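You operate a simulated robot arm through the tools that you are given. There is no shell and no other tool. Be economical: measure what you need, move in short steps, check, and stop when the job is done.

Carry out the task below with a simulated robot arm. There is one attempt and no reset: what you move stays moved.

TASK
Put things in order on the front of the tall counter. At the end: the grey cup is on the brown small carton (marked "Cups"); the orange jelly from the front of the tall counter stands where the grey cup stood; the brown roll cake from the front of the tall counter stands where the brown dark cupcake stood; the green layer cake from the front of the tall counter stands on top of the green tin; the brown dark cupcake from the front of the tall counter stands where the orange jelly stood; whatever was shut is shut again. Leave all else as you found it, and nothing knocked over.
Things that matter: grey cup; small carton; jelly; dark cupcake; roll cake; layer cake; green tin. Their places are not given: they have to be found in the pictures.

It is judged by the outcome, as a careful person would: the job done as asked, and still so three seconds after it is handed in. It fails if anything else is knocked over, pushed out of place, dropped, spilled or broken.

THE ROBOT
A 7-joint arm with a two-finger parallel gripper, fixed in place. Base frame: the origin is at the foot of the arm, x ahead of it, y to its left, z up; the work surface is at about z = 0.82. Lengths are in m, angles in rad, forces in N, time in s.
With the tool pointing down near the work surface it reaches from about 0.24 to 0.68 m from the base axis. Its first joint turns from -1.152 to 1.152 rad. Payload 2.4 kg.
Tool frame: the origin (TCP) lies between the finger pads and is the grasp point; the fingertips stand 0.03 m ahead of it; z points along the fingers, y is the line along which they close. The gripper opens to 0.094 m. The fingers are 0.028 m wide and 0.01 m thick; the gripper's body (0.05 by 0.096 m) begins 0.055 m behind the TCP.
Orientation is that of the tool frame in the base frame, as a unit quaternion [w, x, y, z]. With the fingers straight down and closing along the base's y, the tool's x points along the base's -x, its y along +y and its z along -z.

THE INTERFACE
- The arm moves only by the tool arm_command. Its argument "deltas" is a list of rows, each an object of numbers (a shift or turn left out is 0, a gripper value left out holds the last): "hand": the closure in counts, from 0 (fully open) to 255 (shut); "dx", "dy", "dz": the shift along the tool's x, y, z in units of 25 mm (1.0 is 25 mm); "rx", "ry", "rz": the turn, a rotation vector about the tool's x, y, z in units of 6 degrees (1.0 is 6 degrees). In form: [{"hand": .., "dx": .., "dy": .., "dz": .., "rx": .., "ry": .., "rz": ..}, ...]. A call has 1 to 8 rows; each row shifts and turns the commanded pose from where the row before left it, along the tool's axes as they then stand. A call with a number of a shift or a turn outside -1 to 1 is refused whole. A row lasts 0.2 s, in which the tool goes at most 0.05 m and 0.15 rad; a call with a longer step from one row to the next is refused whole, and so is a gripper value outside its range. A pose out of reach is approached as far as the arm can. The call stops where the force on the tool passes 40 N (or 10 N more than at its start, if that is more) or the arm is blocked; 0.2 s more then pass. The fingers move at their own pace (about 0.153 m/s each) and stop on an object; they squeeze with about 26 N. The grip force told is the motor's: it shows also when the fingers shut on nothing. Time passes only in rows, and 0.2 s behind the last, so rows that do not move let the fingers close. It gives the time, the measured TCP pose, the force on the tool (base axes), the opening and the grip force at its end, in the units of the frame above (readings bear some noise).
- Cameras (640 x 400 px; columns grow to the right, rows downward): "scene" is fixed at [0.0558, 0.4997, 1.4547]; the picture's right is [-0.46, -0.89, 0.00], its down [-0.57, 0.30, -0.77] and it looks along [0.68, -0.35, -0.64] (base axes); focal length 317 px, centre (320, 200). "wrist" rides on the gripper at [-0.037, 0, -0.058] in the tool frame; the picture's right is [0.00, -1.00, 0.00], its down [0.97, 0.00, -0.24] and it looks along [0.24, 0.00, 0.97] (tool axes); focal length 218 px, centre (320, 200).
- get_image(camera): a new picture of that camera. No time passes.
- pixel_to_xyz(camera, pixels): for up to 12 pixels [column, row] of the newest picture of that camera ("zoom" is the newest enlarged one), the place [x, y, z] in the base frame of the surface seen there, good to about 0.002 m, but the place of the scene camera against the robot may be out by one fixed shift of up to 0.025 m in any direction. No time passes.
- zoom(camera, box): a new picture of the part [left, top, right, bottom] of that camera's present view, enlarged. No time passes.
- finish_job(): hands the job in; it is judged then, once.

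Work in short steps. Measure before you move; look again where a grasp or a placing could have gone wrong, and mend it. You have 80 turns and 46 pictures in all, those below and enlarged ones among them. Open the gripper and draw the arm clear of the work before you hand the job in, unless the task says otherwise; then end with one line.

The tools are called after ">>>" as a command line: name --argument value ..., lists and objects as JSON in quotes. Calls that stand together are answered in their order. arm_command: Moves the arm, as the interface text tells. Its arguments: {"type":"object","properties":{"deltas":{"type":"array"}},"required":["deltas"]} The other tools are called the same way: get_image (camera) takes a picture; pixel_to_xyz (camera, pixels) gives the place of the surface under pixels of a picture; zoom (camera, box) takes an enlarged picture of a part of a camera's view; finish_job () hands the job in.

At the start:

```text
time: 0.0
ee_pos: [0.3659, 0.0134, 1.1989]
tool_rot: [0.0, 0.0, 1.0, 0.0]
force: [-0.8, 0.1, -0.9]
width: 0.0939
grip_force: 0.1
```

scene: 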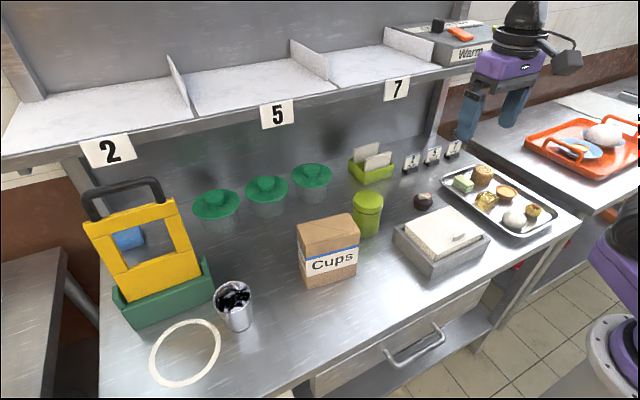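
wrist: 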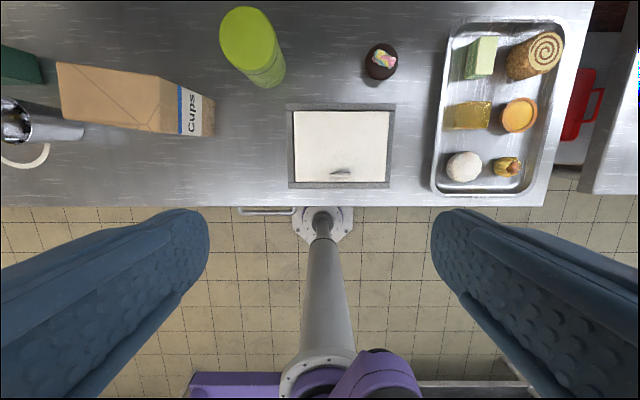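

The scene shows the tray at about (500,200), the carton at (328,250), a metal cup at (233,305) and the green tin at (367,214). I'll zoom in on these to identify them.

>>> zoom --camera "scene" --box '[390, 130, 590, 255]'

>>> zoom --camera "scene" --box '[180, 140, 420, 340]'

>>> zoom --camera "wrist" --box '[340, 0, 580, 210]'

```text
3.20 times, centred on (490, 192) of scene
```

zoom: 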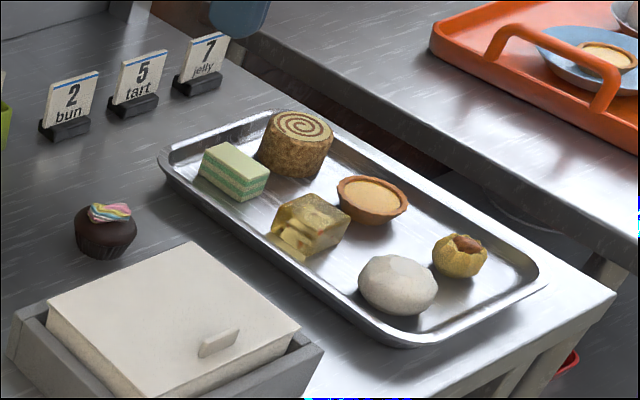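

```text
2.00 times, centred on (300, 240) of scene
```

zoom: 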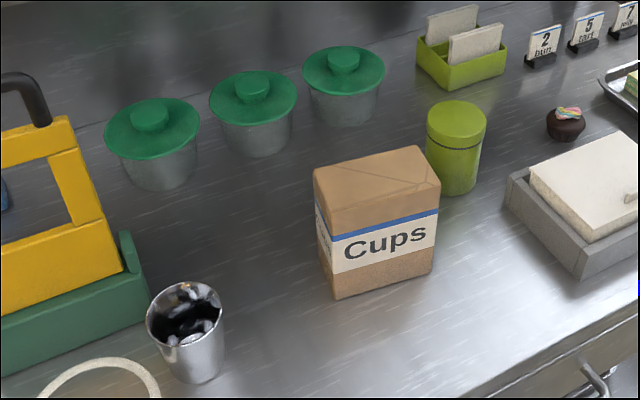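

```text
1.90 times, centred on (460, 105) of wrist
```

zoom: 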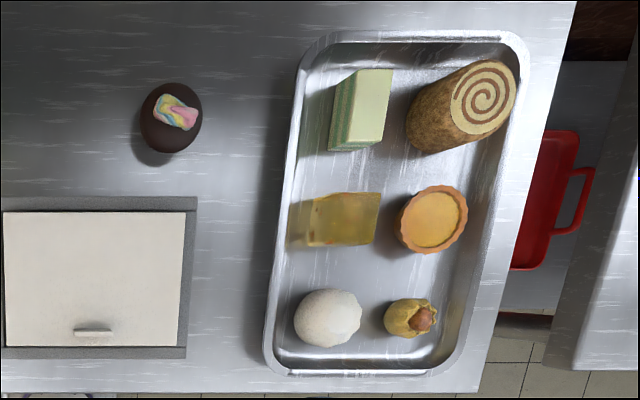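

I'll measure the objects in the wrist picture, which is true to the robot, and in the scene picture, which may be shifted.

>>> pixel_to_xyz --camera "wrist" --pixels '[[487, 45], [482, 75], [540, 50], [520, 65], [468, 108], [468, 125], [518, 115], [381, 55], [380, 75], [260, 25], [440, 115], [340, 130]]'

>>> pixel_to_xyz --camera "scene" --pixels '[[463, 179], [484, 168], [487, 196], [506, 190], [423, 197], [369, 197], [329, 228], [300, 229], [357, 215], [233, 288], [236, 326], [445, 205]]'

>>> zoom --camera "scene" --box '[193, 265, 273, 345]'

```text
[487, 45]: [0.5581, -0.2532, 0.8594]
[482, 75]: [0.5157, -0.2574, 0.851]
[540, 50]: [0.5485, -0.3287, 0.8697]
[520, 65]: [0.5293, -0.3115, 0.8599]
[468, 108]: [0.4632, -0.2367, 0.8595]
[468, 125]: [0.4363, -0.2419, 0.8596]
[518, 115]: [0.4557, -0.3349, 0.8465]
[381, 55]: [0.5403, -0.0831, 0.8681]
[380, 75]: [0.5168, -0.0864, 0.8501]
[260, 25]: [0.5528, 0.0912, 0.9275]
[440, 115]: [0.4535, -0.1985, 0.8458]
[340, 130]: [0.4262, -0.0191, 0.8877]
```

```text
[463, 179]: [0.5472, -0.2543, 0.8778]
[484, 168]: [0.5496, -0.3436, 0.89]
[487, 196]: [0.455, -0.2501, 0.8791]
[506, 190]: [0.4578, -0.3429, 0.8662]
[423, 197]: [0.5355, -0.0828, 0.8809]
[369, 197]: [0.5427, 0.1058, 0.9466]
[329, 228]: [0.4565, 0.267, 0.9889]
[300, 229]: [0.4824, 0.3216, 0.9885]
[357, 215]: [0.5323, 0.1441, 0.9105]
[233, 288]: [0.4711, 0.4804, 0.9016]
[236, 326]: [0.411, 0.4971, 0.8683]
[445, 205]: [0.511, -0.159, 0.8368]
```

```text
5.00 times, centred on (233, 305) of scene
```

zoom: 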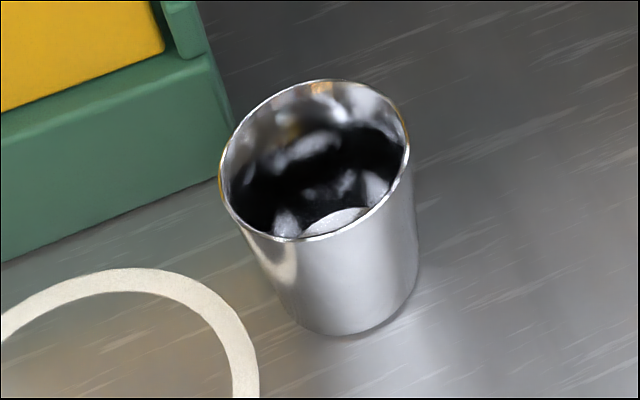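

The scene camera reads about 0.018 too high. I'll move left above the cup at height and look down with the wrist camera. I'll also measure the shelf edge to avoid hitting it.

>>> pixel_to_xyz --camera "scene" --pixels '[[108, 150], [278, 113], [396, 88], [125, 183], [150, 225], [212, 262], [60, 158], [240, 118], [440, 70], [265, 185], [312, 172], [216, 198]]'

>>> arm_command --deltas '[{"hand": 0, "dy": 1}, {"dy": 1}, {"dy": 1}, {"dy": 1}, {"dy": 1}, {"dy": 1}, {"dy": 1}, {"dy": 1}]'

>>> get_image --camera "wrist"

```text
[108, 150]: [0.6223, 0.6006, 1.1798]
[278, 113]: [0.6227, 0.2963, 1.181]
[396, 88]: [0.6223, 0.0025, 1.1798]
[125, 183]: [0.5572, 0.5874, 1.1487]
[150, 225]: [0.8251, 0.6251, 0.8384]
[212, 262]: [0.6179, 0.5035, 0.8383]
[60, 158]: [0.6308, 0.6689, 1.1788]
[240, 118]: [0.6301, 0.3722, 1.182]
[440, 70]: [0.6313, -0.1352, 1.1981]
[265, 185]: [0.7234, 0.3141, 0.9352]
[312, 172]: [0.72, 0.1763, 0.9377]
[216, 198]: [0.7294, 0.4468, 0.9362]
```

```text
time: 1.8
ee_pos: [0.3667, 0.2139, 1.197]
tool_rot: [-0.001, 0.001, 1.0, 0.0]
force: [-1.2, -0.7, 0.3]
width: 0.0941
grip_force: 0.0
```

```text
39 pictures are left
```

wrist: 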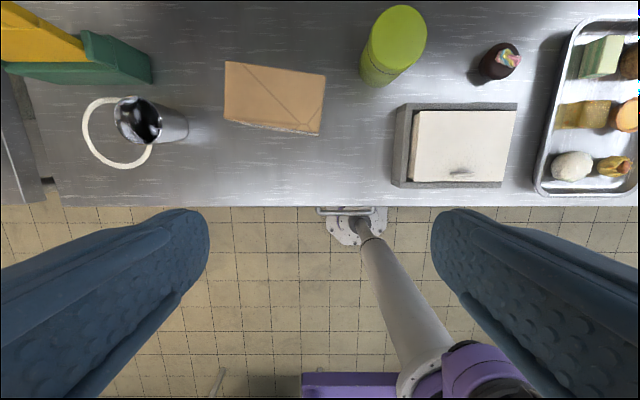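

This gives a good view, with the cup at (150,120), the carton top at (275,97) and the tin at (400,30). I'll measure them here.

>>> pixel_to_xyz --camera "wrist" --pixels '[[116, 108], [122, 140], [150, 98], [185, 120], [170, 120], [228, 64], [323, 78], [317, 132], [228, 115], [400, 12], [425, 30], [400, 55]]'

>>> pixel_to_xyz --camera "wrist" --pixels '[[158, 108], [165, 141], [188, 135], [150, 70], [152, 80], [88, 40], [120, 70], [135, 97], [120, 160], [400, 75], [368, 50], [380, 20]]'

>>> zoom --camera "wrist" --box '[60, 40, 340, 215]'

```text
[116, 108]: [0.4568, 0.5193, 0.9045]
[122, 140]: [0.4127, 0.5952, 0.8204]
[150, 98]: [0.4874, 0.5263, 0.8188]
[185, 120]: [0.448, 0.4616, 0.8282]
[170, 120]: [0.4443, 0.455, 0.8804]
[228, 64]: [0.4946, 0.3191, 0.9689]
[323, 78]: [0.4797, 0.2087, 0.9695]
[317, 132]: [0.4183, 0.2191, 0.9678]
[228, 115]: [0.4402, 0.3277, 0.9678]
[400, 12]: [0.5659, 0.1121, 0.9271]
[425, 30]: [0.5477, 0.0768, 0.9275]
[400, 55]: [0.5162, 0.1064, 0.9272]
```

```text
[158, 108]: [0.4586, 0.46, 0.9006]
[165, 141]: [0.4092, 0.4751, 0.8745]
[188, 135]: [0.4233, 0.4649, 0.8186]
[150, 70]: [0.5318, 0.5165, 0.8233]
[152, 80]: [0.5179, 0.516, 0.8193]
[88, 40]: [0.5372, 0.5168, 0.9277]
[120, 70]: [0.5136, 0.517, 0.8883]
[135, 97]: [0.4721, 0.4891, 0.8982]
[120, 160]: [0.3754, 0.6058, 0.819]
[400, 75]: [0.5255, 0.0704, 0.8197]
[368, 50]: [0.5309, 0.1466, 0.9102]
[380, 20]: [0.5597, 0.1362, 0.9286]
```

```text
2.29 times, centred on (200, 128) of wrist
```

zoom: 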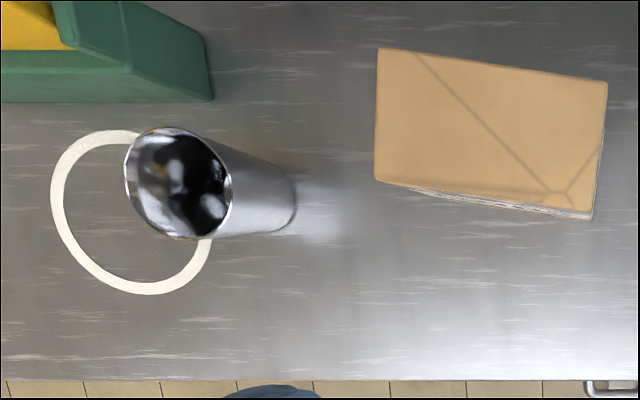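

The cup rim is centred near (0.440, 0.488) with its top at z≈0.905 and a diameter of about 0.064. The carton top is centred near (0.457, 0.268) at z≈0.969. I'll go above the cup and stay high.

>>> arm_command --deltas '[{"dy": 1, "dx": -0.3}, {"dy": 1, "dx": -0.3}, {"dy": 1, "dx": -0.3}, {"dy": 1, "dx": -0.3}, {"dy": 1, "dx": -0.3}, {"dy": 1, "dx": -0.3}, {"dy": 1, "dx": -0.3}, {"dy": 1, "dx": -0.3}]'

>>> arm_command --deltas '[{"dy": 1, "dx": -0.25}, {"dy": 1, "dx": -0.25}, {"dy": 0.96}, {"dz": 1}, {"dz": 1}, {"dz": 1}, {"dz": 1}, {}]'

>>> get_image --camera "wrist"

```text
time: 3.6
ee_pos: [0.4258, 0.4128, 1.1994]
tool_rot: [0.0, 0.001, 1.0, 0.0]
force: [0.6, 0.3, 0.1]
width: 0.0942
grip_force: 0.1
```

```text
time: 5.4
ee_pos: [0.4302, 0.4536, 1.0969]
tool_rot: [0.0, 0.0, 1.0, 0.0]
force: [-0.9, -0.2, -0.2]
width: 0.0939
grip_force: 0.1
out of reach, approached as far as the arm can: row 2, 3
```

```text
37 pictures are left
```

wrist: 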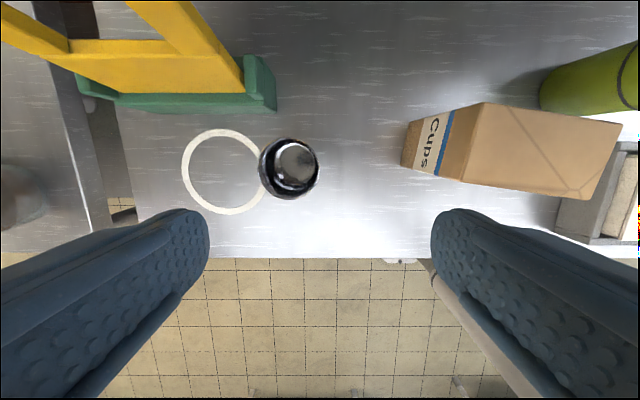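

The arm stopped at its reach limit while high, so the y move fell short at 0.454. I'll measure the cup rim again here, around (290,168).

>>> pixel_to_xyz --camera "wrist" --pixels '[[261, 168], [318, 168], [290, 139], [290, 198], [295, 160], [270, 105], [250, 57], [275, 108]]'

>>> arm_command --deltas '[{"dz": 1}, {"dz": 1}, {"dz": 1}, {}]'

```text
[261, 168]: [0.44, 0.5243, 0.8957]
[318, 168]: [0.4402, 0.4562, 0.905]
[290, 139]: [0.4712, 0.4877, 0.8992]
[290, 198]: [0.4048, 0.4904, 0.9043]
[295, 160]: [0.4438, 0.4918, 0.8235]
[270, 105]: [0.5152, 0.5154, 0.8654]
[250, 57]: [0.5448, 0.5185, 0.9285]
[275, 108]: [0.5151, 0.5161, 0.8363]
```

```text
time: 6.4
ee_pos: [0.4312, 0.4561, 1.0221]
tool_rot: [0.0, 0.0, 1.0, 0.0]
force: [-0.1, 0.6, -0.7]
width: 0.0941
grip_force: 0.1
```

The cup is centred at (0.439, 0.489) and looks empty. I'll align over it at this height.

>>> arm_command --deltas '[{"dy": 0.66, "dx": -0.16}, {"dy": 0.66, "dx": -0.15}, {}]'

```text
time: 7.2
ee_pos: [0.4383, 0.4876, 1.0251]
tool_rot: [0.0, 0.0, 1.0, 0.001]
force: [0.2, 0.3, 0.1]
width: 0.0943
grip_force: 0.0
```

The tool is aligned, so I'll descend to z≈0.876.

>>> arm_command --deltas '[{"dz": 1}, {"dz": 1}, {"dz": 1}, {"dz": 1}, {"dz": 1}, {"dz": 0.9}, {}]'

>>> arm_command --deltas '[{"hand": 255}, {}, {}, {}]'

```text
time: 8.8
ee_pos: [0.4378, 0.485, 0.8763]
tool_rot: [0.0, 0.001, 1.0, 0.0]
force: [-0.6, 0.2, -1.1]
width: 0.0938
grip_force: 0.1
```

```text
time: 9.8
ee_pos: [0.4371, 0.485, 0.877]
tool_rot: [0.0, 0.0, 1.0, 0.0]
force: [0.5, 0.4, 1.4]
width: 0.0738
grip_force: 26.0
```

The fingers are holding at a width of 0.074. I'll lift a little and look.

>>> arm_command --deltas '[{"dz": -0.5}, {"dz": -1}, {"dz": -1}, {"dz": -1}, {"dz": -1}, {"dz": -1}, {}]'

>>> get_image --camera "wrist"

```text
time: 11.4
ee_pos: [0.4388, 0.4869, 1.0132]
tool_rot: [0.0, 0.0, 1.0, 0.0]
force: [-0.5, -0.7, -0.8]
width: 0.0736
grip_force: 25.9
```

```text
36 pictures are left
```

wrist: 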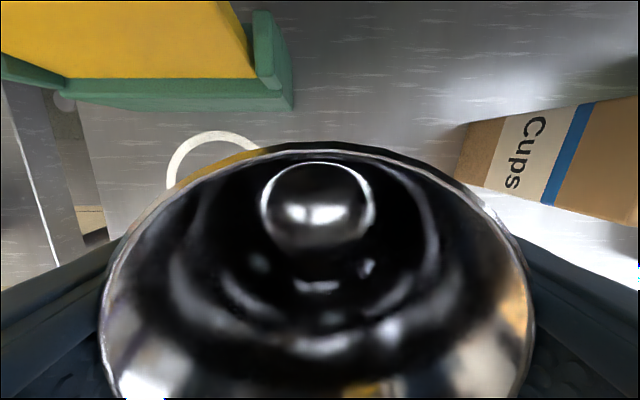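

The cup is held, with its base about 0.057 below the TCP. I'll raise to z≈1.06 and move over the carton centre.

>>> arm_command --deltas '[{"dz": -1, "dy": -0.5}, {"dz": -0.9, "dy": -1}, {"dy": -1}, {"dy": -1}, {"dy": -1, "dx": -0.2}, {"dy": -1, "dx": -0.2}, {"dy": -1, "dx": -0.2}, {"dy": -1, "dx": -0.1}]'

>>> arm_command --deltas '[{"dy": -0.7}, {"dy": -0.5}, {}]'

>>> get_image --camera "scene"

```text
time: 13.2
ee_pos: [0.456, 0.2996, 1.0594]
tool_rot: [0.0, 0.001, 1.0, 0.0]
force: [0.1, -0.1, -1.1]
width: 0.0732
grip_force: 25.8
```

```text
time: 14.0
ee_pos: [0.4554, 0.269, 1.0607]
tool_rot: [-0.001, 0.001, 1.0, 0.0]
force: [0.7, -0.3, -1.6]
width: 0.0736
grip_force: 25.3
```

```text
35 pictures are left
```

scene: 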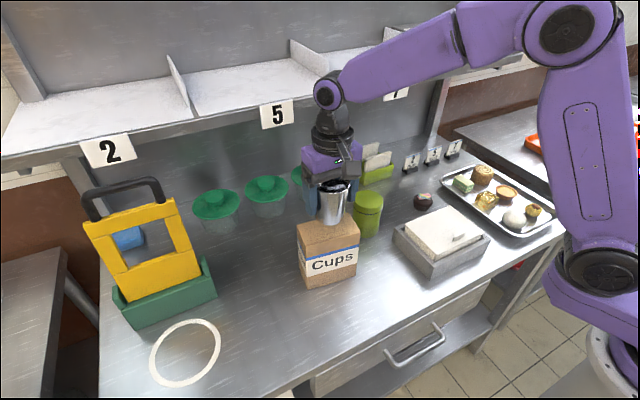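

It's aligned over the carton. I'll lower to z≈1.028 slowly.

>>> arm_command --deltas '[{"dz": 0.6}, {"dz": 0.4}, {"dz": 0.2}, {"dz": 0.1}, {"dz": 0.08}, {}]'

>>> zoom --camera "scene" --box '[280, 140, 400, 290]'

```text
time: 15.4
ee_pos: [0.4564, 0.269, 1.0267]
tool_rot: [0.0, 0.0, 1.0, -0.001]
force: [0.0, 0.6, 1.4]
width: 0.0736
grip_force: 25.5
```

```text
2.67 times, centred on (340, 215) of scene
```

zoom: 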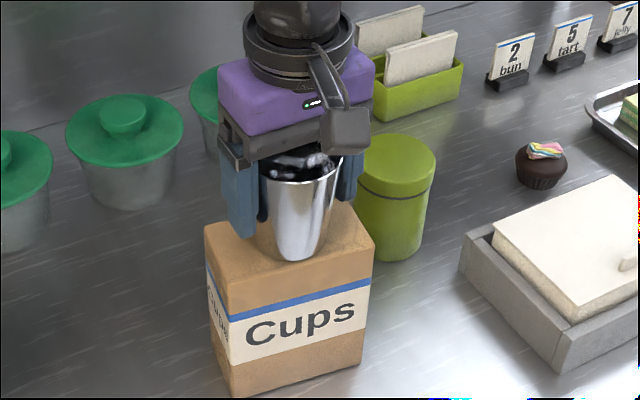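

The cup is at the carton surface. I'll lower about a millimetre more and release by opening fully.

>>> arm_command --deltas '[{"dz": 0.04}, {"dz": 0.03}, {}]'

>>> arm_command --deltas '[{"hand": 0}, {}, {}, {"dz": -0.4}, {"dz": -1}, {"dz": -1}, {"dz": -1}, {"dz": -1}]'

>>> get_image --camera "wrist"

```text
time: 16.2
ee_pos: [0.4554, 0.2698, 1.0254]
tool_rot: [0.002, 0.0, 1.0, 0.001]
force: [2.5, 1.9, 13.3]
width: 0.074
grip_force: 26.4
```

```text
time: 18.0
ee_pos: [0.4551, 0.2684, 1.1358]
tool_rot: [-0.001, 0.0, 1.0, 0.0]
force: [0.0, -0.1, 0.5]
width: 0.0939
grip_force: 0.0
```

```text
33 pictures are left
```

wrist: 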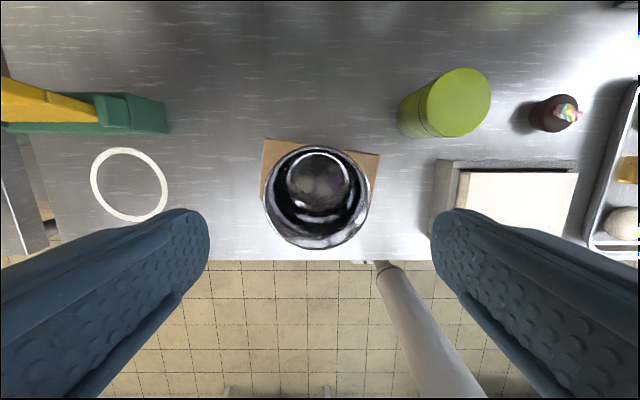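

The cup stands on the carton. Next I'll move over the tray to measure the sweets, keeping high.

>>> arm_command --deltas '[{"dz": -1, "dy": -1}, {"dy": -1}, {"dy": -1}, {"dy": -1}, {"dy": -1}, {"dy": -1}, {"dy": -1}, {"dy": -1}]'

>>> arm_command --deltas '[{"dy": -1}, {"dy": -1}, {"dy": -1}, {"dy": -1}, {"dy": -1}, {"dy": -1}, {"dy": -1}, {"dy": -1}]'

>>> arm_command --deltas '[{"dy": -1}, {"dy": -1, "dz": 1}, {"dy": -1, "dz": 1}, {"dy": -1, "dz": 0.6}, {"dy": -0.8}, {}]'

>>> get_image --camera "wrist"

```text
time: 19.8
ee_pos: [0.4557, 0.0681, 1.1593]
tool_rot: [0.0, 0.0, 1.0, 0.0]
force: [0.4, -0.2, -0.1]
width: 0.0938
grip_force: 0.0
```

```text
time: 21.6
ee_pos: [0.4554, -0.1316, 1.16]
tool_rot: [0.0, 0.001, 1.0, 0.0]
force: [0.2, 0.0, -0.3]
width: 0.0938
grip_force: 0.1
```

```text
time: 23.0
ee_pos: [0.4557, -0.2515, 1.094]
tool_rot: [0.0, 0.0, 1.0, 0.0]
force: [0.5, 0.8, -0.2]
width: 0.0939
grip_force: 0.1
```

```text
32 pictures are left
```

wrist: 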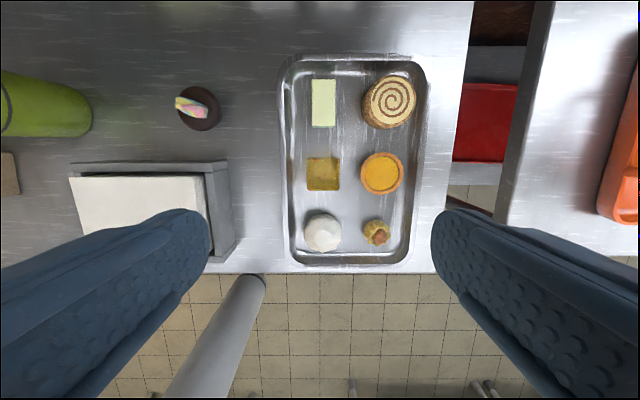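

>>> pixel_to_xyz --camera "wrist" --pixels '[[308, 159], [338, 159], [308, 188], [338, 188], [323, 174], [362, 174], [402, 174], [382, 155], [382, 192], [323, 214], [305, 234], [350, 140]]'

>>> pixel_to_xyz --camera "wrist" --pixels '[[313, 81], [335, 81], [313, 125], [335, 125], [325, 100], [395, 79], [410, 100], [395, 120], [372, 115], [392, 98], [364, 95], [292, 174]]'

>>> pixel_to_xyz --camera "wrist" --pixels '[[179, 108], [218, 108], [200, 88], [200, 129], [195, 105], [207, 122], [187, 105], [205, 95], [180, 118], [228, 170], [205, 180], [285, 110]]'

>>> zoom --camera "wrist" --box '[170, 50, 440, 270]'

```text
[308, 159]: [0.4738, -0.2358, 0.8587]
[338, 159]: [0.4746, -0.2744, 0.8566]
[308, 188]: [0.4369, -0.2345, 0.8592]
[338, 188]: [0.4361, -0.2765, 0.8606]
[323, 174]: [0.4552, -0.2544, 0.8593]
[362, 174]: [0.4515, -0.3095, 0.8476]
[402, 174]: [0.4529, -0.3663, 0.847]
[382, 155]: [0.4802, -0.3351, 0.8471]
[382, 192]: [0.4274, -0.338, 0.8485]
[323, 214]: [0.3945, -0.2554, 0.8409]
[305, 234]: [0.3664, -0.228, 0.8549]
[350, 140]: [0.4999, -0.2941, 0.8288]
```

```text
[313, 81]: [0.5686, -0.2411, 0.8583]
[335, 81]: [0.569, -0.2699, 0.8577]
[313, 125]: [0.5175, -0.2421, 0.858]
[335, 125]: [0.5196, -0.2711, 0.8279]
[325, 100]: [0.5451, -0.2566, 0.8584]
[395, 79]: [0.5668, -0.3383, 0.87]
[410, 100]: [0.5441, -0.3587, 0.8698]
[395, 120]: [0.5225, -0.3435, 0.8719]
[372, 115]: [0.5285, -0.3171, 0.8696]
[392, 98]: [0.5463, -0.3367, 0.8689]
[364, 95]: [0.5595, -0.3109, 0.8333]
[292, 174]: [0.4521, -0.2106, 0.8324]
```

```text
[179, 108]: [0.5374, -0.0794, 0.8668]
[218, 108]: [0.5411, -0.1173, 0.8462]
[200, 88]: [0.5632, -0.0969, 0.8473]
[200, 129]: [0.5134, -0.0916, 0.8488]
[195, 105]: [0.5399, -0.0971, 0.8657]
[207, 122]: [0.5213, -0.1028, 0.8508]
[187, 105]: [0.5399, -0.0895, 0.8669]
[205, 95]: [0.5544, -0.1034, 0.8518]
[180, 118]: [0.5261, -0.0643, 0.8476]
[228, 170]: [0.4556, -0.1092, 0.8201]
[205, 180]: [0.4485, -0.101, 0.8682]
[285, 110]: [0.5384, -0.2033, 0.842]
```

```text
1.82 times, centred on (305, 160) of wrist
```

zoom: 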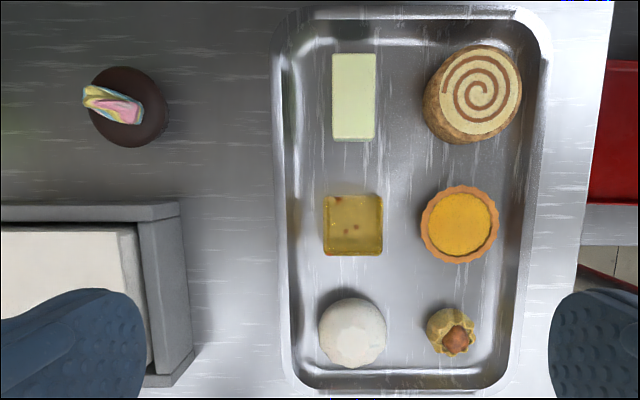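

The jelly is centred at (0.455, -0.255), 0.04 square, with its top at 0.859. The tart's edge is at -0.308 and the tray wall at -0.211. I'll part-close to about 0.057, descend halfway and check.

>>> arm_command --deltas '[{"hand": 101, "dy": -0.14}, {"dz": 1}, {"dz": 1}, {"dz": 1}, {"dz": 1}, {"dz": 1}, {"dz": 1}, {}]'

>>> get_image --camera "wrist"

```text
time: 24.8
ee_pos: [0.4552, -0.255, 0.9452]
tool_rot: [-0.001, 0.0, 1.0, 0.0]
force: [-0.3, 1.6, 0.3]
width: 0.0568
grip_force: 0.0
```

```text
30 pictures are left
```

wrist: 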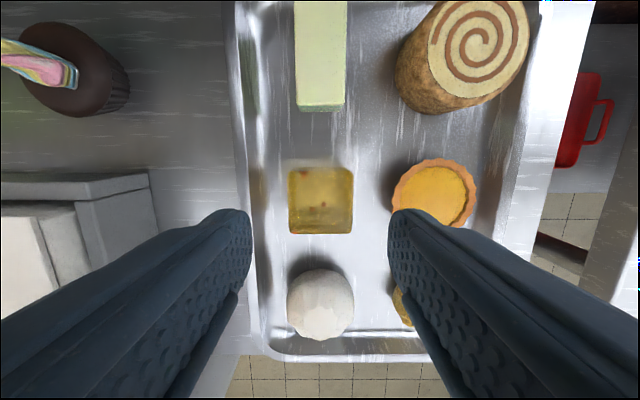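

The jelly is centred between the fingers. I'll descend to z≈0.864 and grip.

>>> arm_command --deltas '[{"dz": 1}, {"dz": 1}, {"dz": 0.8}, {"dz": 0.4}, {}]'

>>> arm_command --deltas '[{"hand": 255}, {}, {}]'

>>> arm_command --deltas '[{"dz": -0.4}, {"dz": -1}, {"dz": -1}, {"dz": -1}, {"dz": -1}, {}]'

>>> get_image --camera "wrist"

```text
time: 26.0
ee_pos: [0.4547, -0.255, 0.8641]
tool_rot: [-0.001, 0.0, 1.0, 0.0]
force: [-0.1, 0.1, -0.5]
width: 0.057
grip_force: 0.0
```

```text
time: 26.8
ee_pos: [0.4551, -0.2546, 0.8647]
tool_rot: [0.0, -0.001, 1.0, 0.0]
force: [-1.0, -0.3, 0.2]
width: 0.0439
grip_force: 26.6
```

```text
time: 28.2
ee_pos: [0.4547, -0.2533, 0.9757]
tool_rot: [0.0, 0.0, 1.0, 0.0]
force: [-0.2, -0.5, -0.7]
width: 0.0434
grip_force: 26.3
```

```text
29 pictures are left
```

wrist: 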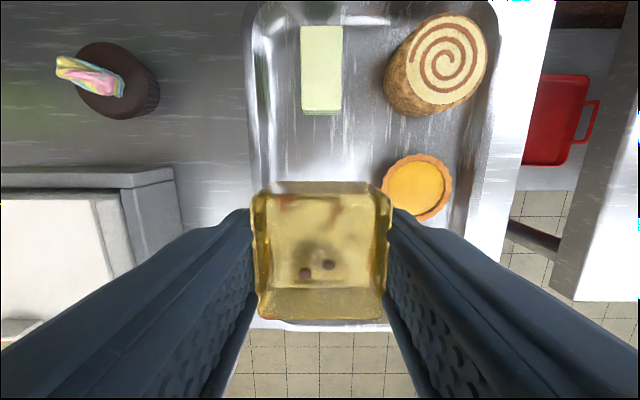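

The jelly is held. I'll raise it and carry it left at z≈1.15 with x≈0.36, in front of the carton and cup.

>>> arm_command --deltas '[{"dz": -1}, {"dz": -1}, {"dz": -1}, {"dz": -1, "dx": 0.8, "dy": 0.5}, {"dz": -1, "dx": 1, "dy": 1}, {"dz": -1, "dx": 1, "dy": 1}, {"dz": -1, "dx": 1, "dy": 1}, {"dy": 1}]'

>>> arm_command --deltas '[{"dy": 1}, {"dy": 1}, {"dy": 1}, {"dy": 1}, {"dy": 1}, {"dy": 1}, {"dy": 1}, {"dy": 1}]'

>>> arm_command --deltas '[{"dy": 1}, {"dy": 1}, {"dy": 1}, {"dy": 1}, {"dy": 1}, {"dy": 1}, {"dy": 1}, {"dy": 1}]'

>>> arm_command --deltas '[{"dy": 1}, {"dy": 1}, {"dy": 1}, {"dy": 1}, {"dy": 1}, {"dz": 1, "dy": 1}, {"dz": 1, "dy": 1}, {"dz": 1, "dy": 1}]'

```text
time: 30.0
ee_pos: [0.3598, -0.1427, 1.1487]
tool_rot: [0.0, 0.0, 1.0, 0.0]
force: [0.0, 0.5, 0.6]
width: 0.0435
grip_force: 26.0
```

```text
time: 31.8
ee_pos: [0.3603, 0.0595, 1.1495]
tool_rot: [0.0, 0.0, 1.0, 0.0]
force: [0.3, 0.0, -0.1]
width: 0.0439
grip_force: 25.9
```

```text
time: 33.6
ee_pos: [0.3593, 0.2583, 1.1512]
tool_rot: [0.0, -0.001, 1.0, 0.001]
force: [-0.1, 0.3, -1.0]
width: 0.0438
grip_force: 26.1
```

```text
time: 35.4
ee_pos: [0.3593, 0.4582, 1.075]
tool_rot: [0.001, -0.001, 1.0, 0.0]
force: [-0.6, -0.4, -0.6]
width: 0.0436
grip_force: 26.2
```

I'll go down and out to the cup's old place at (0.439, 0.487).

>>> arm_command --deltas '[{"dz": 1, "dy": 0.6}, {"dz": 1, "dy": 0.55}, {"dz": 1}, {"dz": 1, "dx": -0.6}, {"dz": 1, "dx": -0.9}, {"dz": 1, "dx": -0.9}, {"dz": 1, "dx": -0.8}, {}]'

>>> get_image --camera "scene"

```text
time: 37.2
ee_pos: [0.4408, 0.4893, 0.8999]
tool_rot: [0.001, 0.0, 1.0, 0.0]
force: [0.2, -0.2, -0.8]
width: 0.0437
grip_force: 26.1
```

```text
28 pictures are left
```

scene: 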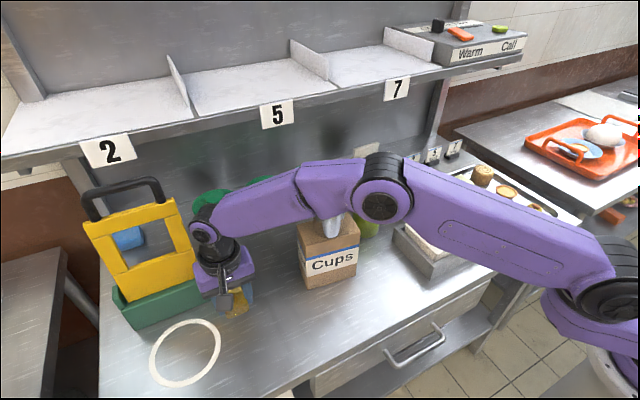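

The arm link passes close above the cup on the carton, so I'll zoom in before going lower.

>>> zoom --camera "scene" --box '[200, 150, 420, 300]'

>>> pixel_to_xyz --camera "scene" --pixels '[[320, 212], [328, 215], [335, 212], [350, 208], [300, 198], [335, 185], [380, 205], [330, 230], [345, 216]]'

```text
2.67 times, centred on (310, 225) of scene
```

zoom: 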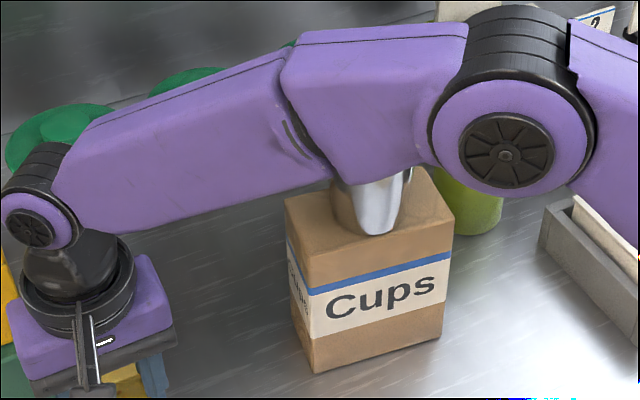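

```text
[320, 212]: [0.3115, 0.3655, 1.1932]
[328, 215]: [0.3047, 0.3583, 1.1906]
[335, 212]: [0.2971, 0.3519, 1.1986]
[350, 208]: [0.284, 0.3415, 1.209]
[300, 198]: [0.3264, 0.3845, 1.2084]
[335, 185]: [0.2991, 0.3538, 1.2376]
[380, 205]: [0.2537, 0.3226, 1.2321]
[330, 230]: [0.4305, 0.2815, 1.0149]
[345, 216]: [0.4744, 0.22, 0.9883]
```

The link is at x≈0.30 and z≈1.19, well clear of the cup. I'll lower the jelly to the table at TCP z≈0.856.

>>> arm_command --deltas '[{"dz": 0.7, "dy": -0.06, "dx": 0.05}, {"dz": 0.6}, {"dz": 0.25}, {"dz": 0.13}, {}]'

```text
time: 38.4
ee_pos: [0.4398, 0.4857, 0.8571]
tool_rot: [0.0, 0.001, 1.0, 0.0]
force: [0.1, -0.6, -0.7]
width: 0.0436
grip_force: 26.1
```

>>> arm_command --deltas '[{"dz": 0.06}, {"dz": 0.05}, {}]'

```text
time: 39.2
ee_pos: [0.4389, 0.4859, 0.8555]
tool_rot: [-0.001, -0.001, 1.0, 0.0]
force: [-1.1, -0.6, 4.8]
width: 0.0438
grip_force: 26.2
```

Contact shows at 4.8 N, so I'll release and rise.

>>> arm_command --deltas '[{"hand": 60}, {}, {"dz": -0.4}, {"dz": -1}, {"dz": -1}, {"dz": -1}, {"dz": -1}, {}]'

>>> get_image --camera "wrist"

```text
time: 41.0
ee_pos: [0.4379, 0.4856, 0.9644]
tool_rot: [0.0, 0.001, 1.0, 0.001]
force: [0.2, 0.2, 0.5]
width: 0.0717
grip_force: 0.0
```

```text
26 pictures are left
```

wrist: 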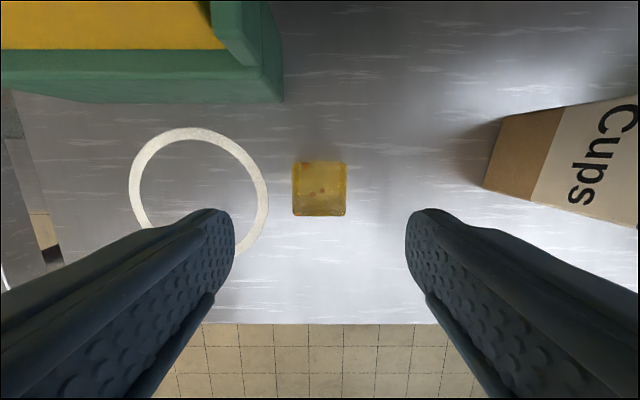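

The jelly stands upright in the cup's old place. I'll retract and head for the cupcake at about (0.538, -0.091).

>>> arm_command --deltas '[{"dz": -1, "dx": 1}, {"dz": -1, "dx": 1}, {"dz": -1, "dx": 1}, {"dz": -1}, {"dz": -1, "dy": -1}, {"dz": -1, "dy": -1}, {"dz": -1, "dy": -1}, {"dy": -1}]'

>>> arm_command --deltas '[{"dy": -1}, {"dy": -1}, {"dy": -1}, {"dy": -1}, {"dy": -1}, {"dy": -1}, {"dy": -1}, {"dy": -1}]'

>>> arm_command --deltas '[{"dy": -1}, {"dy": -1}, {"dy": -1}, {"dy": -1}, {"dy": -1, "dx": -1}, {"dy": -1, "dx": -1}, {"dy": -1, "dx": -1}, {"dy": -1, "dx": -1}]'

>>> arm_command --deltas '[{"dy": -1, "dx": -1}, {"dy": -1, "dx": -1}, {"dy": -1, "dx": -1}, {"dz": 1}, {"dz": 1}, {"dz": 1}, {}]'

>>> get_image --camera "wrist"

```text
time: 42.8
ee_pos: [0.3625, 0.3845, 1.1409]
tool_rot: [0.0, -0.001, 1.0, 0.001]
force: [0.5, -0.1, -0.1]
width: 0.0719
grip_force: 0.1
```

```text
time: 44.6
ee_pos: [0.3634, 0.1856, 1.1407]
tool_rot: [0.0, 0.0, 1.0, 0.0]
force: [-0.1, 0.4, -0.7]
width: 0.0718
grip_force: 0.0
```

```text
time: 46.4
ee_pos: [0.4633, -0.0165, 1.1407]
tool_rot: [0.001, -0.001, 1.0, 0.0]
force: [0.0, 0.1, -0.2]
width: 0.0719
grip_force: 0.0
```

```text
time: 48.0
ee_pos: [0.5382, -0.09, 1.0635]
tool_rot: [0.001, 0.001, 1.0, 0.0]
force: [-0.6, -0.3, -0.2]
width: 0.0723
grip_force: 0.1
```

```text
25 pictures are left
```

wrist: 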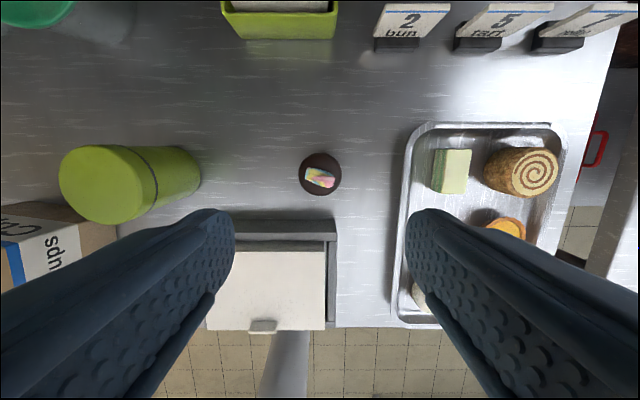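

I'll measure the cupcake and the grey box next to it.

>>> pixel_to_xyz --camera "wrist" --pixels '[[300, 175], [341, 175], [320, 153], [320, 196], [320, 178], [310, 165], [331, 187], [330, 160], [320, 222], [280, 225], [200, 240]]'

>>> zoom --camera "wrist" --box '[280, 130, 360, 230]'

```text
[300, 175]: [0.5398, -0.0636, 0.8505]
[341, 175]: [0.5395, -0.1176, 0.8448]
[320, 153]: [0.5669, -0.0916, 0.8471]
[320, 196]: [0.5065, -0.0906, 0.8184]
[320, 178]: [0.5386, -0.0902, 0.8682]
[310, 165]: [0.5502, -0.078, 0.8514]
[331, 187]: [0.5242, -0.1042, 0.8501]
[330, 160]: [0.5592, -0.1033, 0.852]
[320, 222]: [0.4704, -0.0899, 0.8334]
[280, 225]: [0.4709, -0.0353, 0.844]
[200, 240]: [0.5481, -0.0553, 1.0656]
```

```text
4.00 times, centred on (320, 180) of wrist
```

zoom: 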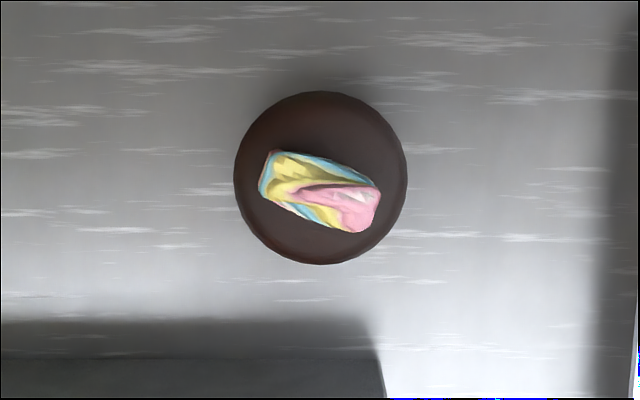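

The cupcake is centred at (0.540, -0.0905) and about 0.054 across. I'll descend to z≈0.857 and grip.

>>> arm_command --deltas '[{"dz": 1, "dx": -0.07}, {"dz": 1}, {"dz": 1}, {"dz": 1}, {"dz": 1}, {"dz": 1}, {"dz": 1}, {"dz": 0.9}]'

>>> arm_command --deltas '[{"dz": 0.35}, {"hand": 255}, {}, {}]'

>>> arm_command --deltas '[{"dz": -0.4}, {"dz": -1}, {"dz": -1}, {"dz": -1}, {"dz": -1}, {"dz": -1}, {}]'

>>> get_image --camera "wrist"

```text
time: 49.8
ee_pos: [0.5417, -0.0877, 0.8671]
tool_rot: [0.0, 0.0, 1.0, -0.001]
force: [0.1, -0.1, 0.5]
width: 0.0719
grip_force: 0.0
```

```text
time: 50.8
ee_pos: [0.5416, -0.0887, 0.8592]
tool_rot: [0.0, 0.0, 1.0, 0.0]
force: [-0.5, -0.6, 0.7]
width: 0.054
grip_force: 26.1
```

```text
time: 52.4
ee_pos: [0.5394, -0.0915, 0.9927]
tool_rot: [0.0, 0.0, 1.0, 0.0]
force: [0.0, 0.2, -0.4]
width: 0.054
grip_force: 25.8
```

```text
23 pictures are left
```

wrist: 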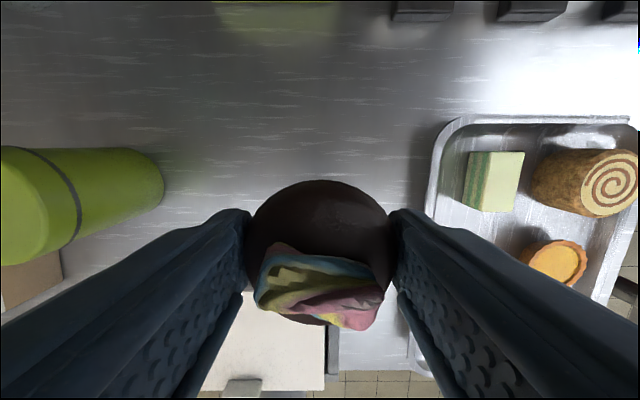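

The cupcake is held, with its base about 0.040 below the TCP. I'll move over the jelly's old place at (0.455, -0.255).

>>> arm_command --deltas '[{"dy": -1, "dx": 0.5}, {"dy": -1, "dx": 0.5}, {"dy": -1, "dx": 0.5}, {"dy": -1, "dx": 0.5}, {"dy": -1, "dx": 0.5}, {"dy": -1, "dx": 0.5}, {"dy": -0.56, "dx": 0.4}, {}]'

>>> arm_command --deltas '[{"dz": 1}, {"dz": 1}, {"dz": 1}, {}]'

>>> get_image --camera "wrist"

```text
time: 54.2
ee_pos: [0.4551, -0.2545, 0.9914]
tool_rot: [0.001, 0.0, 1.0, 0.0]
force: [0.2, -0.3, 0.1]
width: 0.0538
grip_force: 25.8
```

```text
time: 55.2
ee_pos: [0.4562, -0.2538, 0.918]
tool_rot: [0.0, 0.0, 1.0, 0.0]
force: [-0.1, 0.7, 0.1]
width: 0.054
grip_force: 26.3
```

```text
22 pictures are left
```

wrist: 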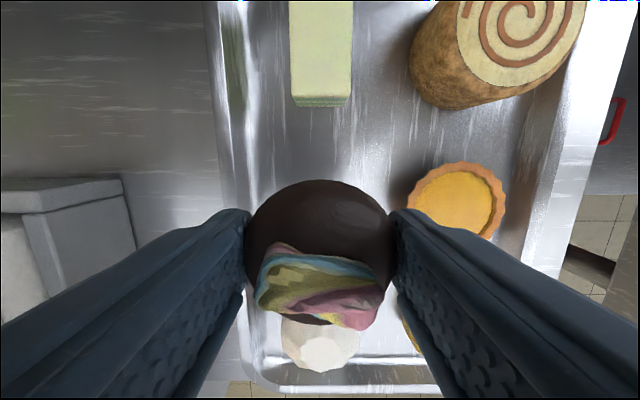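

The path is clear, with the tart well to the right of the finger. I'll lower to z≈0.869.

>>> arm_command --deltas '[{"dz": 0.8}, {"dz": 0.6}, {"dz": 0.3}, {"dz": 0.15}, {"dz": 0.06}, {}]'

```text
time: 56.6
ee_pos: [0.4559, -0.2546, 0.8714]
tool_rot: [0.0, -0.001, 1.0, 0.0]
force: [0.6, -0.3, -0.5]
width: 0.0538
grip_force: 25.4
```

>>> arm_command --deltas '[{"dz": 0.05}, {"dz": 0.05}, {"dz": 0.03}, {}]'

```text
time: 57.6
ee_pos: [0.4559, -0.2548, 0.8683]
tool_rot: [0.0, 0.0, 1.0, 0.0]
force: [-0.1, -0.3, -1.2]
width: 0.0538
grip_force: 26.3
```

>>> arm_command --deltas '[{"dz": 0.05}, {}, {}]'

```text
time: 58.4
ee_pos: [0.4545, -0.2538, 0.867]
tool_rot: [0.0, 0.001, 1.0, 0.0]
force: [-0.4, -1.0, -0.3]
width: 0.0536
grip_force: 26.5
```

>>> arm_command --deltas '[{"dz": 0.04}, {"dz": 0.03}, {}]'

```text
time: 59.2
ee_pos: [0.4566, -0.2537, 0.8649]
tool_rot: [0.001, 0.0, 1.0, -0.001]
force: [-0.4, 1.2, 20.3]
width: 0.0535
grip_force: 26.3
```

There is contact at 20 N. I'll ease up slightly, open a little so the tart stays clear, and rise.

>>> arm_command --deltas '[{"dz": -0.04}, {"hand": 78}, {}, {"dz": -0.4}, {"dz": -1}, {"dz": -1}, {"dz": -1}, {"dz": -1}]'

>>> arm_command --deltas '[{"dz": -1, "dx": -1}, {"dz": -1, "dx": -1}, {"dx": -1, "dy": -1}, {}]'

>>> get_image --camera "wrist"

```text
time: 61.0
ee_pos: [0.4564, -0.2512, 0.9748]
tool_rot: [0.0, 0.0, 1.0, 0.0]
force: [-0.2, 0.9, -0.4]
width: 0.0653
grip_force: 0.0
```

```text
time: 62.0
ee_pos: [0.5304, -0.2771, 1.0253]
tool_rot: [0.0, 0.0, 1.0, 0.0]
force: [0.1, -0.4, 0.4]
width: 0.0652
grip_force: 0.0
```

```text
21 pictures are left
```

wrist: 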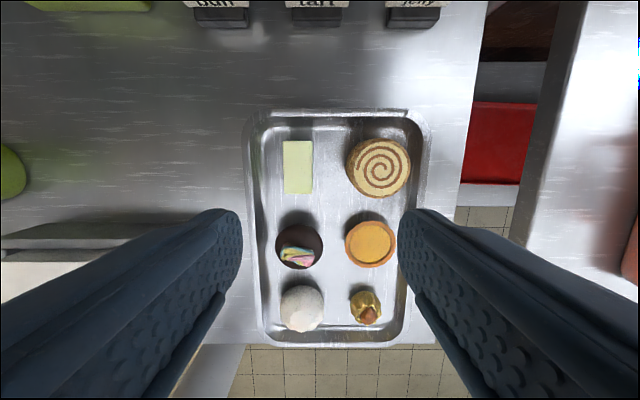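

The cupcake stands in the jelly's old place. I'll measure the layer cake and the roll here.

>>> pixel_to_xyz --camera "wrist" --pixels '[[284, 142], [312, 142], [285, 192], [312, 192], [298, 168], [349, 167], [410, 167], [381, 139], [381, 195], [381, 168], [330, 165], [415, 180]]'

>>> zoom --camera "wrist" --box '[230, 90, 450, 230]'

```text
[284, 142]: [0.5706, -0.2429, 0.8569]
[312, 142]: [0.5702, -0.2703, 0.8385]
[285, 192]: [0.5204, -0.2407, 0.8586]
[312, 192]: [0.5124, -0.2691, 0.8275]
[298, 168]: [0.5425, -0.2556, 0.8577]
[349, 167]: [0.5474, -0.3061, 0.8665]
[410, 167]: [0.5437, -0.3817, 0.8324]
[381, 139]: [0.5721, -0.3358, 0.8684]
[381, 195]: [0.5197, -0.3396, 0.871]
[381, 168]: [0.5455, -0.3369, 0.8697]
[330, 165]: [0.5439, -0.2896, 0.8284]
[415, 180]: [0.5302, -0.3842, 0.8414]
```

```text
2.86 times, centred on (340, 160) of wrist
```

zoom: 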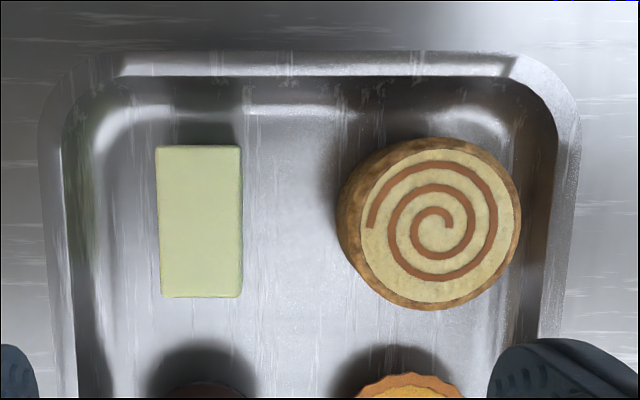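

The layer cake is centred at (0.545, -0.256), 0.029 wide along y. I'll part-close to about 0.048, descend and grip it.

>>> arm_command --deltas '[{"hand": 124, "dy": 0.84, "dx": -0.58}, {"dz": 1}, {"dz": 1}, {"dz": 1}, {}]'

>>> get_image --camera "wrist"

```text
time: 63.2
ee_pos: [0.5478, -0.2592, 0.9495]
tool_rot: [0.0, 0.0, 1.0, 0.0]
force: [-0.9, -0.2, -0.2]
width: 0.0485
grip_force: 0.0
```

```text
19 pictures are left
```

wrist: 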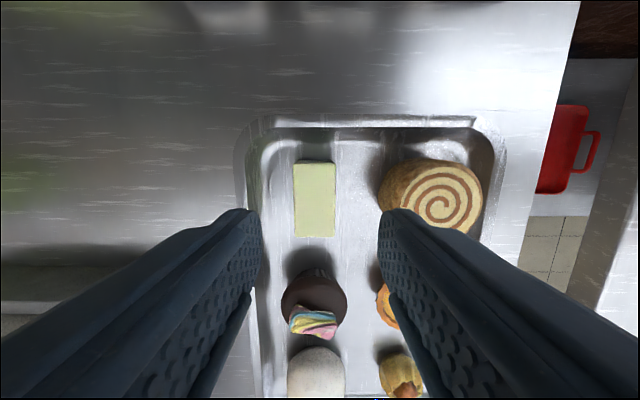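

>>> arm_command --deltas '[{"dz": 1, "dy": 0.09, "dx": 0.05}, {"dz": 1}, {"dz": 1}, {"dz": 0.4}, {}, {"hand": 255}, {}, {}]'

>>> arm_command --deltas '[{"dz": -0.4}, {"dz": -1}, {"dz": -1}, {"dz": -1}, {"dz": -1}, {"dz": -1}, {"dz": -1}, {}]'

>>> get_image --camera "wrist"

```text
time: 65.0
ee_pos: [0.5444, -0.2568, 0.8647]
tool_rot: [0.0, 0.0, 1.0, 0.0]
force: [-0.1, -0.4, 0.1]
width: 0.0287
grip_force: 26.3
```

```text
time: 66.8
ee_pos: [0.5438, -0.2545, 1.0256]
tool_rot: [0.0, 0.001, 1.0, 0.001]
force: [0.1, 0.0, -0.2]
width: 0.029
grip_force: 26.0
```

```text
18 pictures are left
```

wrist: 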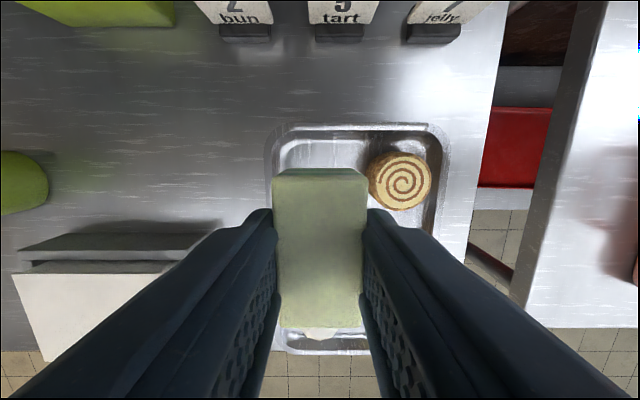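

The layer cake is held, with its base about 0.0365 below the TCP. I'll move toward the tin and look at its top from nearby.

>>> arm_command --deltas '[{"dy": 1}, {"dy": 1}, {"dy": 1}, {"dy": 1}, {"dy": 1}, {"dy": 1}, {"dy": 1}, {"dy": 1}]'

>>> arm_command --deltas '[{"dy": 1}, {"dy": 1, "dz": -0.5}, {"dy": 0.6, "dz": -0.5}, {}]'

>>> get_image --camera "wrist"

```text
time: 68.6
ee_pos: [0.5454, -0.0571, 1.026]
tool_rot: [0.0, 0.0, 1.0, -0.001]
force: [-0.6, 0.0, 0.1]
width: 0.0291
grip_force: 25.7
```

```text
time: 69.6
ee_pos: [0.5431, 0.0099, 1.0503]
tool_rot: [0.0, -0.001, 1.0, 0.0]
force: [0.2, 0.0, -0.7]
width: 0.029
grip_force: 25.7
```

```text
17 pictures are left
```

wrist: 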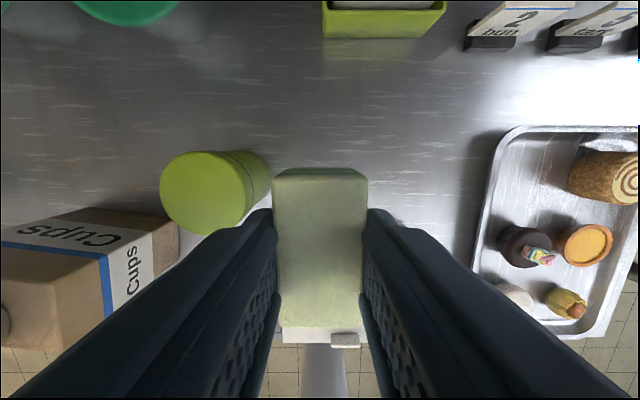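

>>> pixel_to_xyz --camera "wrist" --pixels '[[163, 194], [240, 192], [202, 154], [202, 231], [202, 193], [175, 165], [231, 165], [175, 220], [232, 220], [140, 230], [170, 240]]'

>>> zoom --camera "wrist" --box '[130, 120, 290, 260]'

```text
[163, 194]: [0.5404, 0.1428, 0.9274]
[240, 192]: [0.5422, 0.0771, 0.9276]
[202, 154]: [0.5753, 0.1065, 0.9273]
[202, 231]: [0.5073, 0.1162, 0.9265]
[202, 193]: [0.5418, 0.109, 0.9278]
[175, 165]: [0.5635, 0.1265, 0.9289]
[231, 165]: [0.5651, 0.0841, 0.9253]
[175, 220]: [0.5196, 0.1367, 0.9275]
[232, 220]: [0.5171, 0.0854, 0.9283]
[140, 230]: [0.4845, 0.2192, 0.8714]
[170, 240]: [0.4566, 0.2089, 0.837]
```

```text
2.86 times, centred on (210, 190) of wrist
```

zoom: 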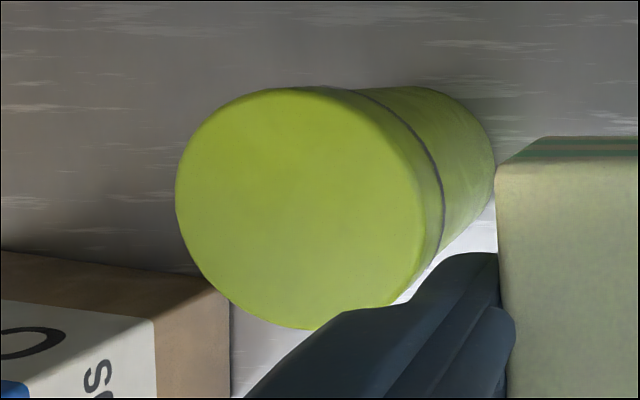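

The tin's top is centred at (0.541, 0.107) at z 0.9275. I'll move over it and lower toward TCP z≈0.966.

>>> arm_command --deltas '[{"dy": 1}, {"dy": 1}, {"dy": 1}, {"dy": 0.86, "dx": 0.08}, {"dz": 1}, {"dz": 1}, {"dz": 0.8}, {}]'

>>> arm_command --deltas '[{"dz": 0.3}, {"dz": 0.15}, {}]'

>>> zoom --camera "scene" --box '[310, 120, 430, 250]'

```text
time: 71.4
ee_pos: [0.5404, 0.1062, 0.9804]
tool_rot: [0.0, 0.0, 1.0, -0.001]
force: [-1.0, 0.3, -0.4]
width: 0.0287
grip_force: 25.7
```

```text
time: 72.2
ee_pos: [0.541, 0.1065, 0.9692]
tool_rot: [0.0, 0.001, 1.0, 0.0]
force: [-0.2, -0.1, 0.0]
width: 0.0291
grip_force: 26.0
```

```text
3.08 times, centred on (370, 185) of scene
```

zoom: 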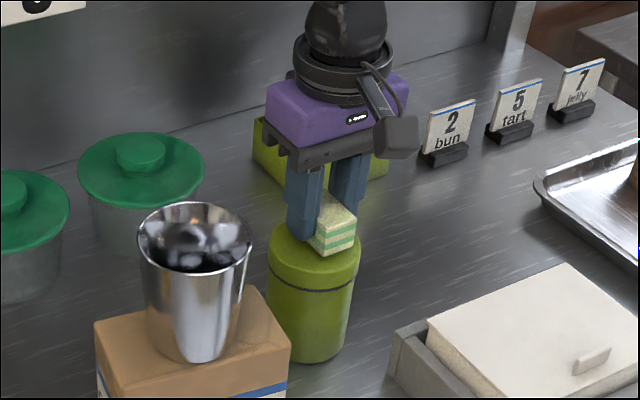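

It's over the tin. I'll lower in small steps to contact.

>>> arm_command --deltas '[{"dz": 0.08}, {"dz": 0.05}, {"dz": 0.04}, {}]'

```text
time: 73.2
ee_pos: [0.541, 0.1055, 0.9673]
tool_rot: [0.0, 0.0, 1.0, 0.0]
force: [-0.5, -0.3, -0.1]
width: 0.0288
grip_force: 25.6
```

>>> arm_command --deltas '[{"dz": 0.05}, {"dz": 0.04}, {}]'

```text
time: 74.0
ee_pos: [0.5421, 0.1057, 0.9641]
tool_rot: [0.0, 0.0, 1.0, 0.0]
force: [-2.2, -0.2, 6.9]
width: 0.029
grip_force: 26.3
```

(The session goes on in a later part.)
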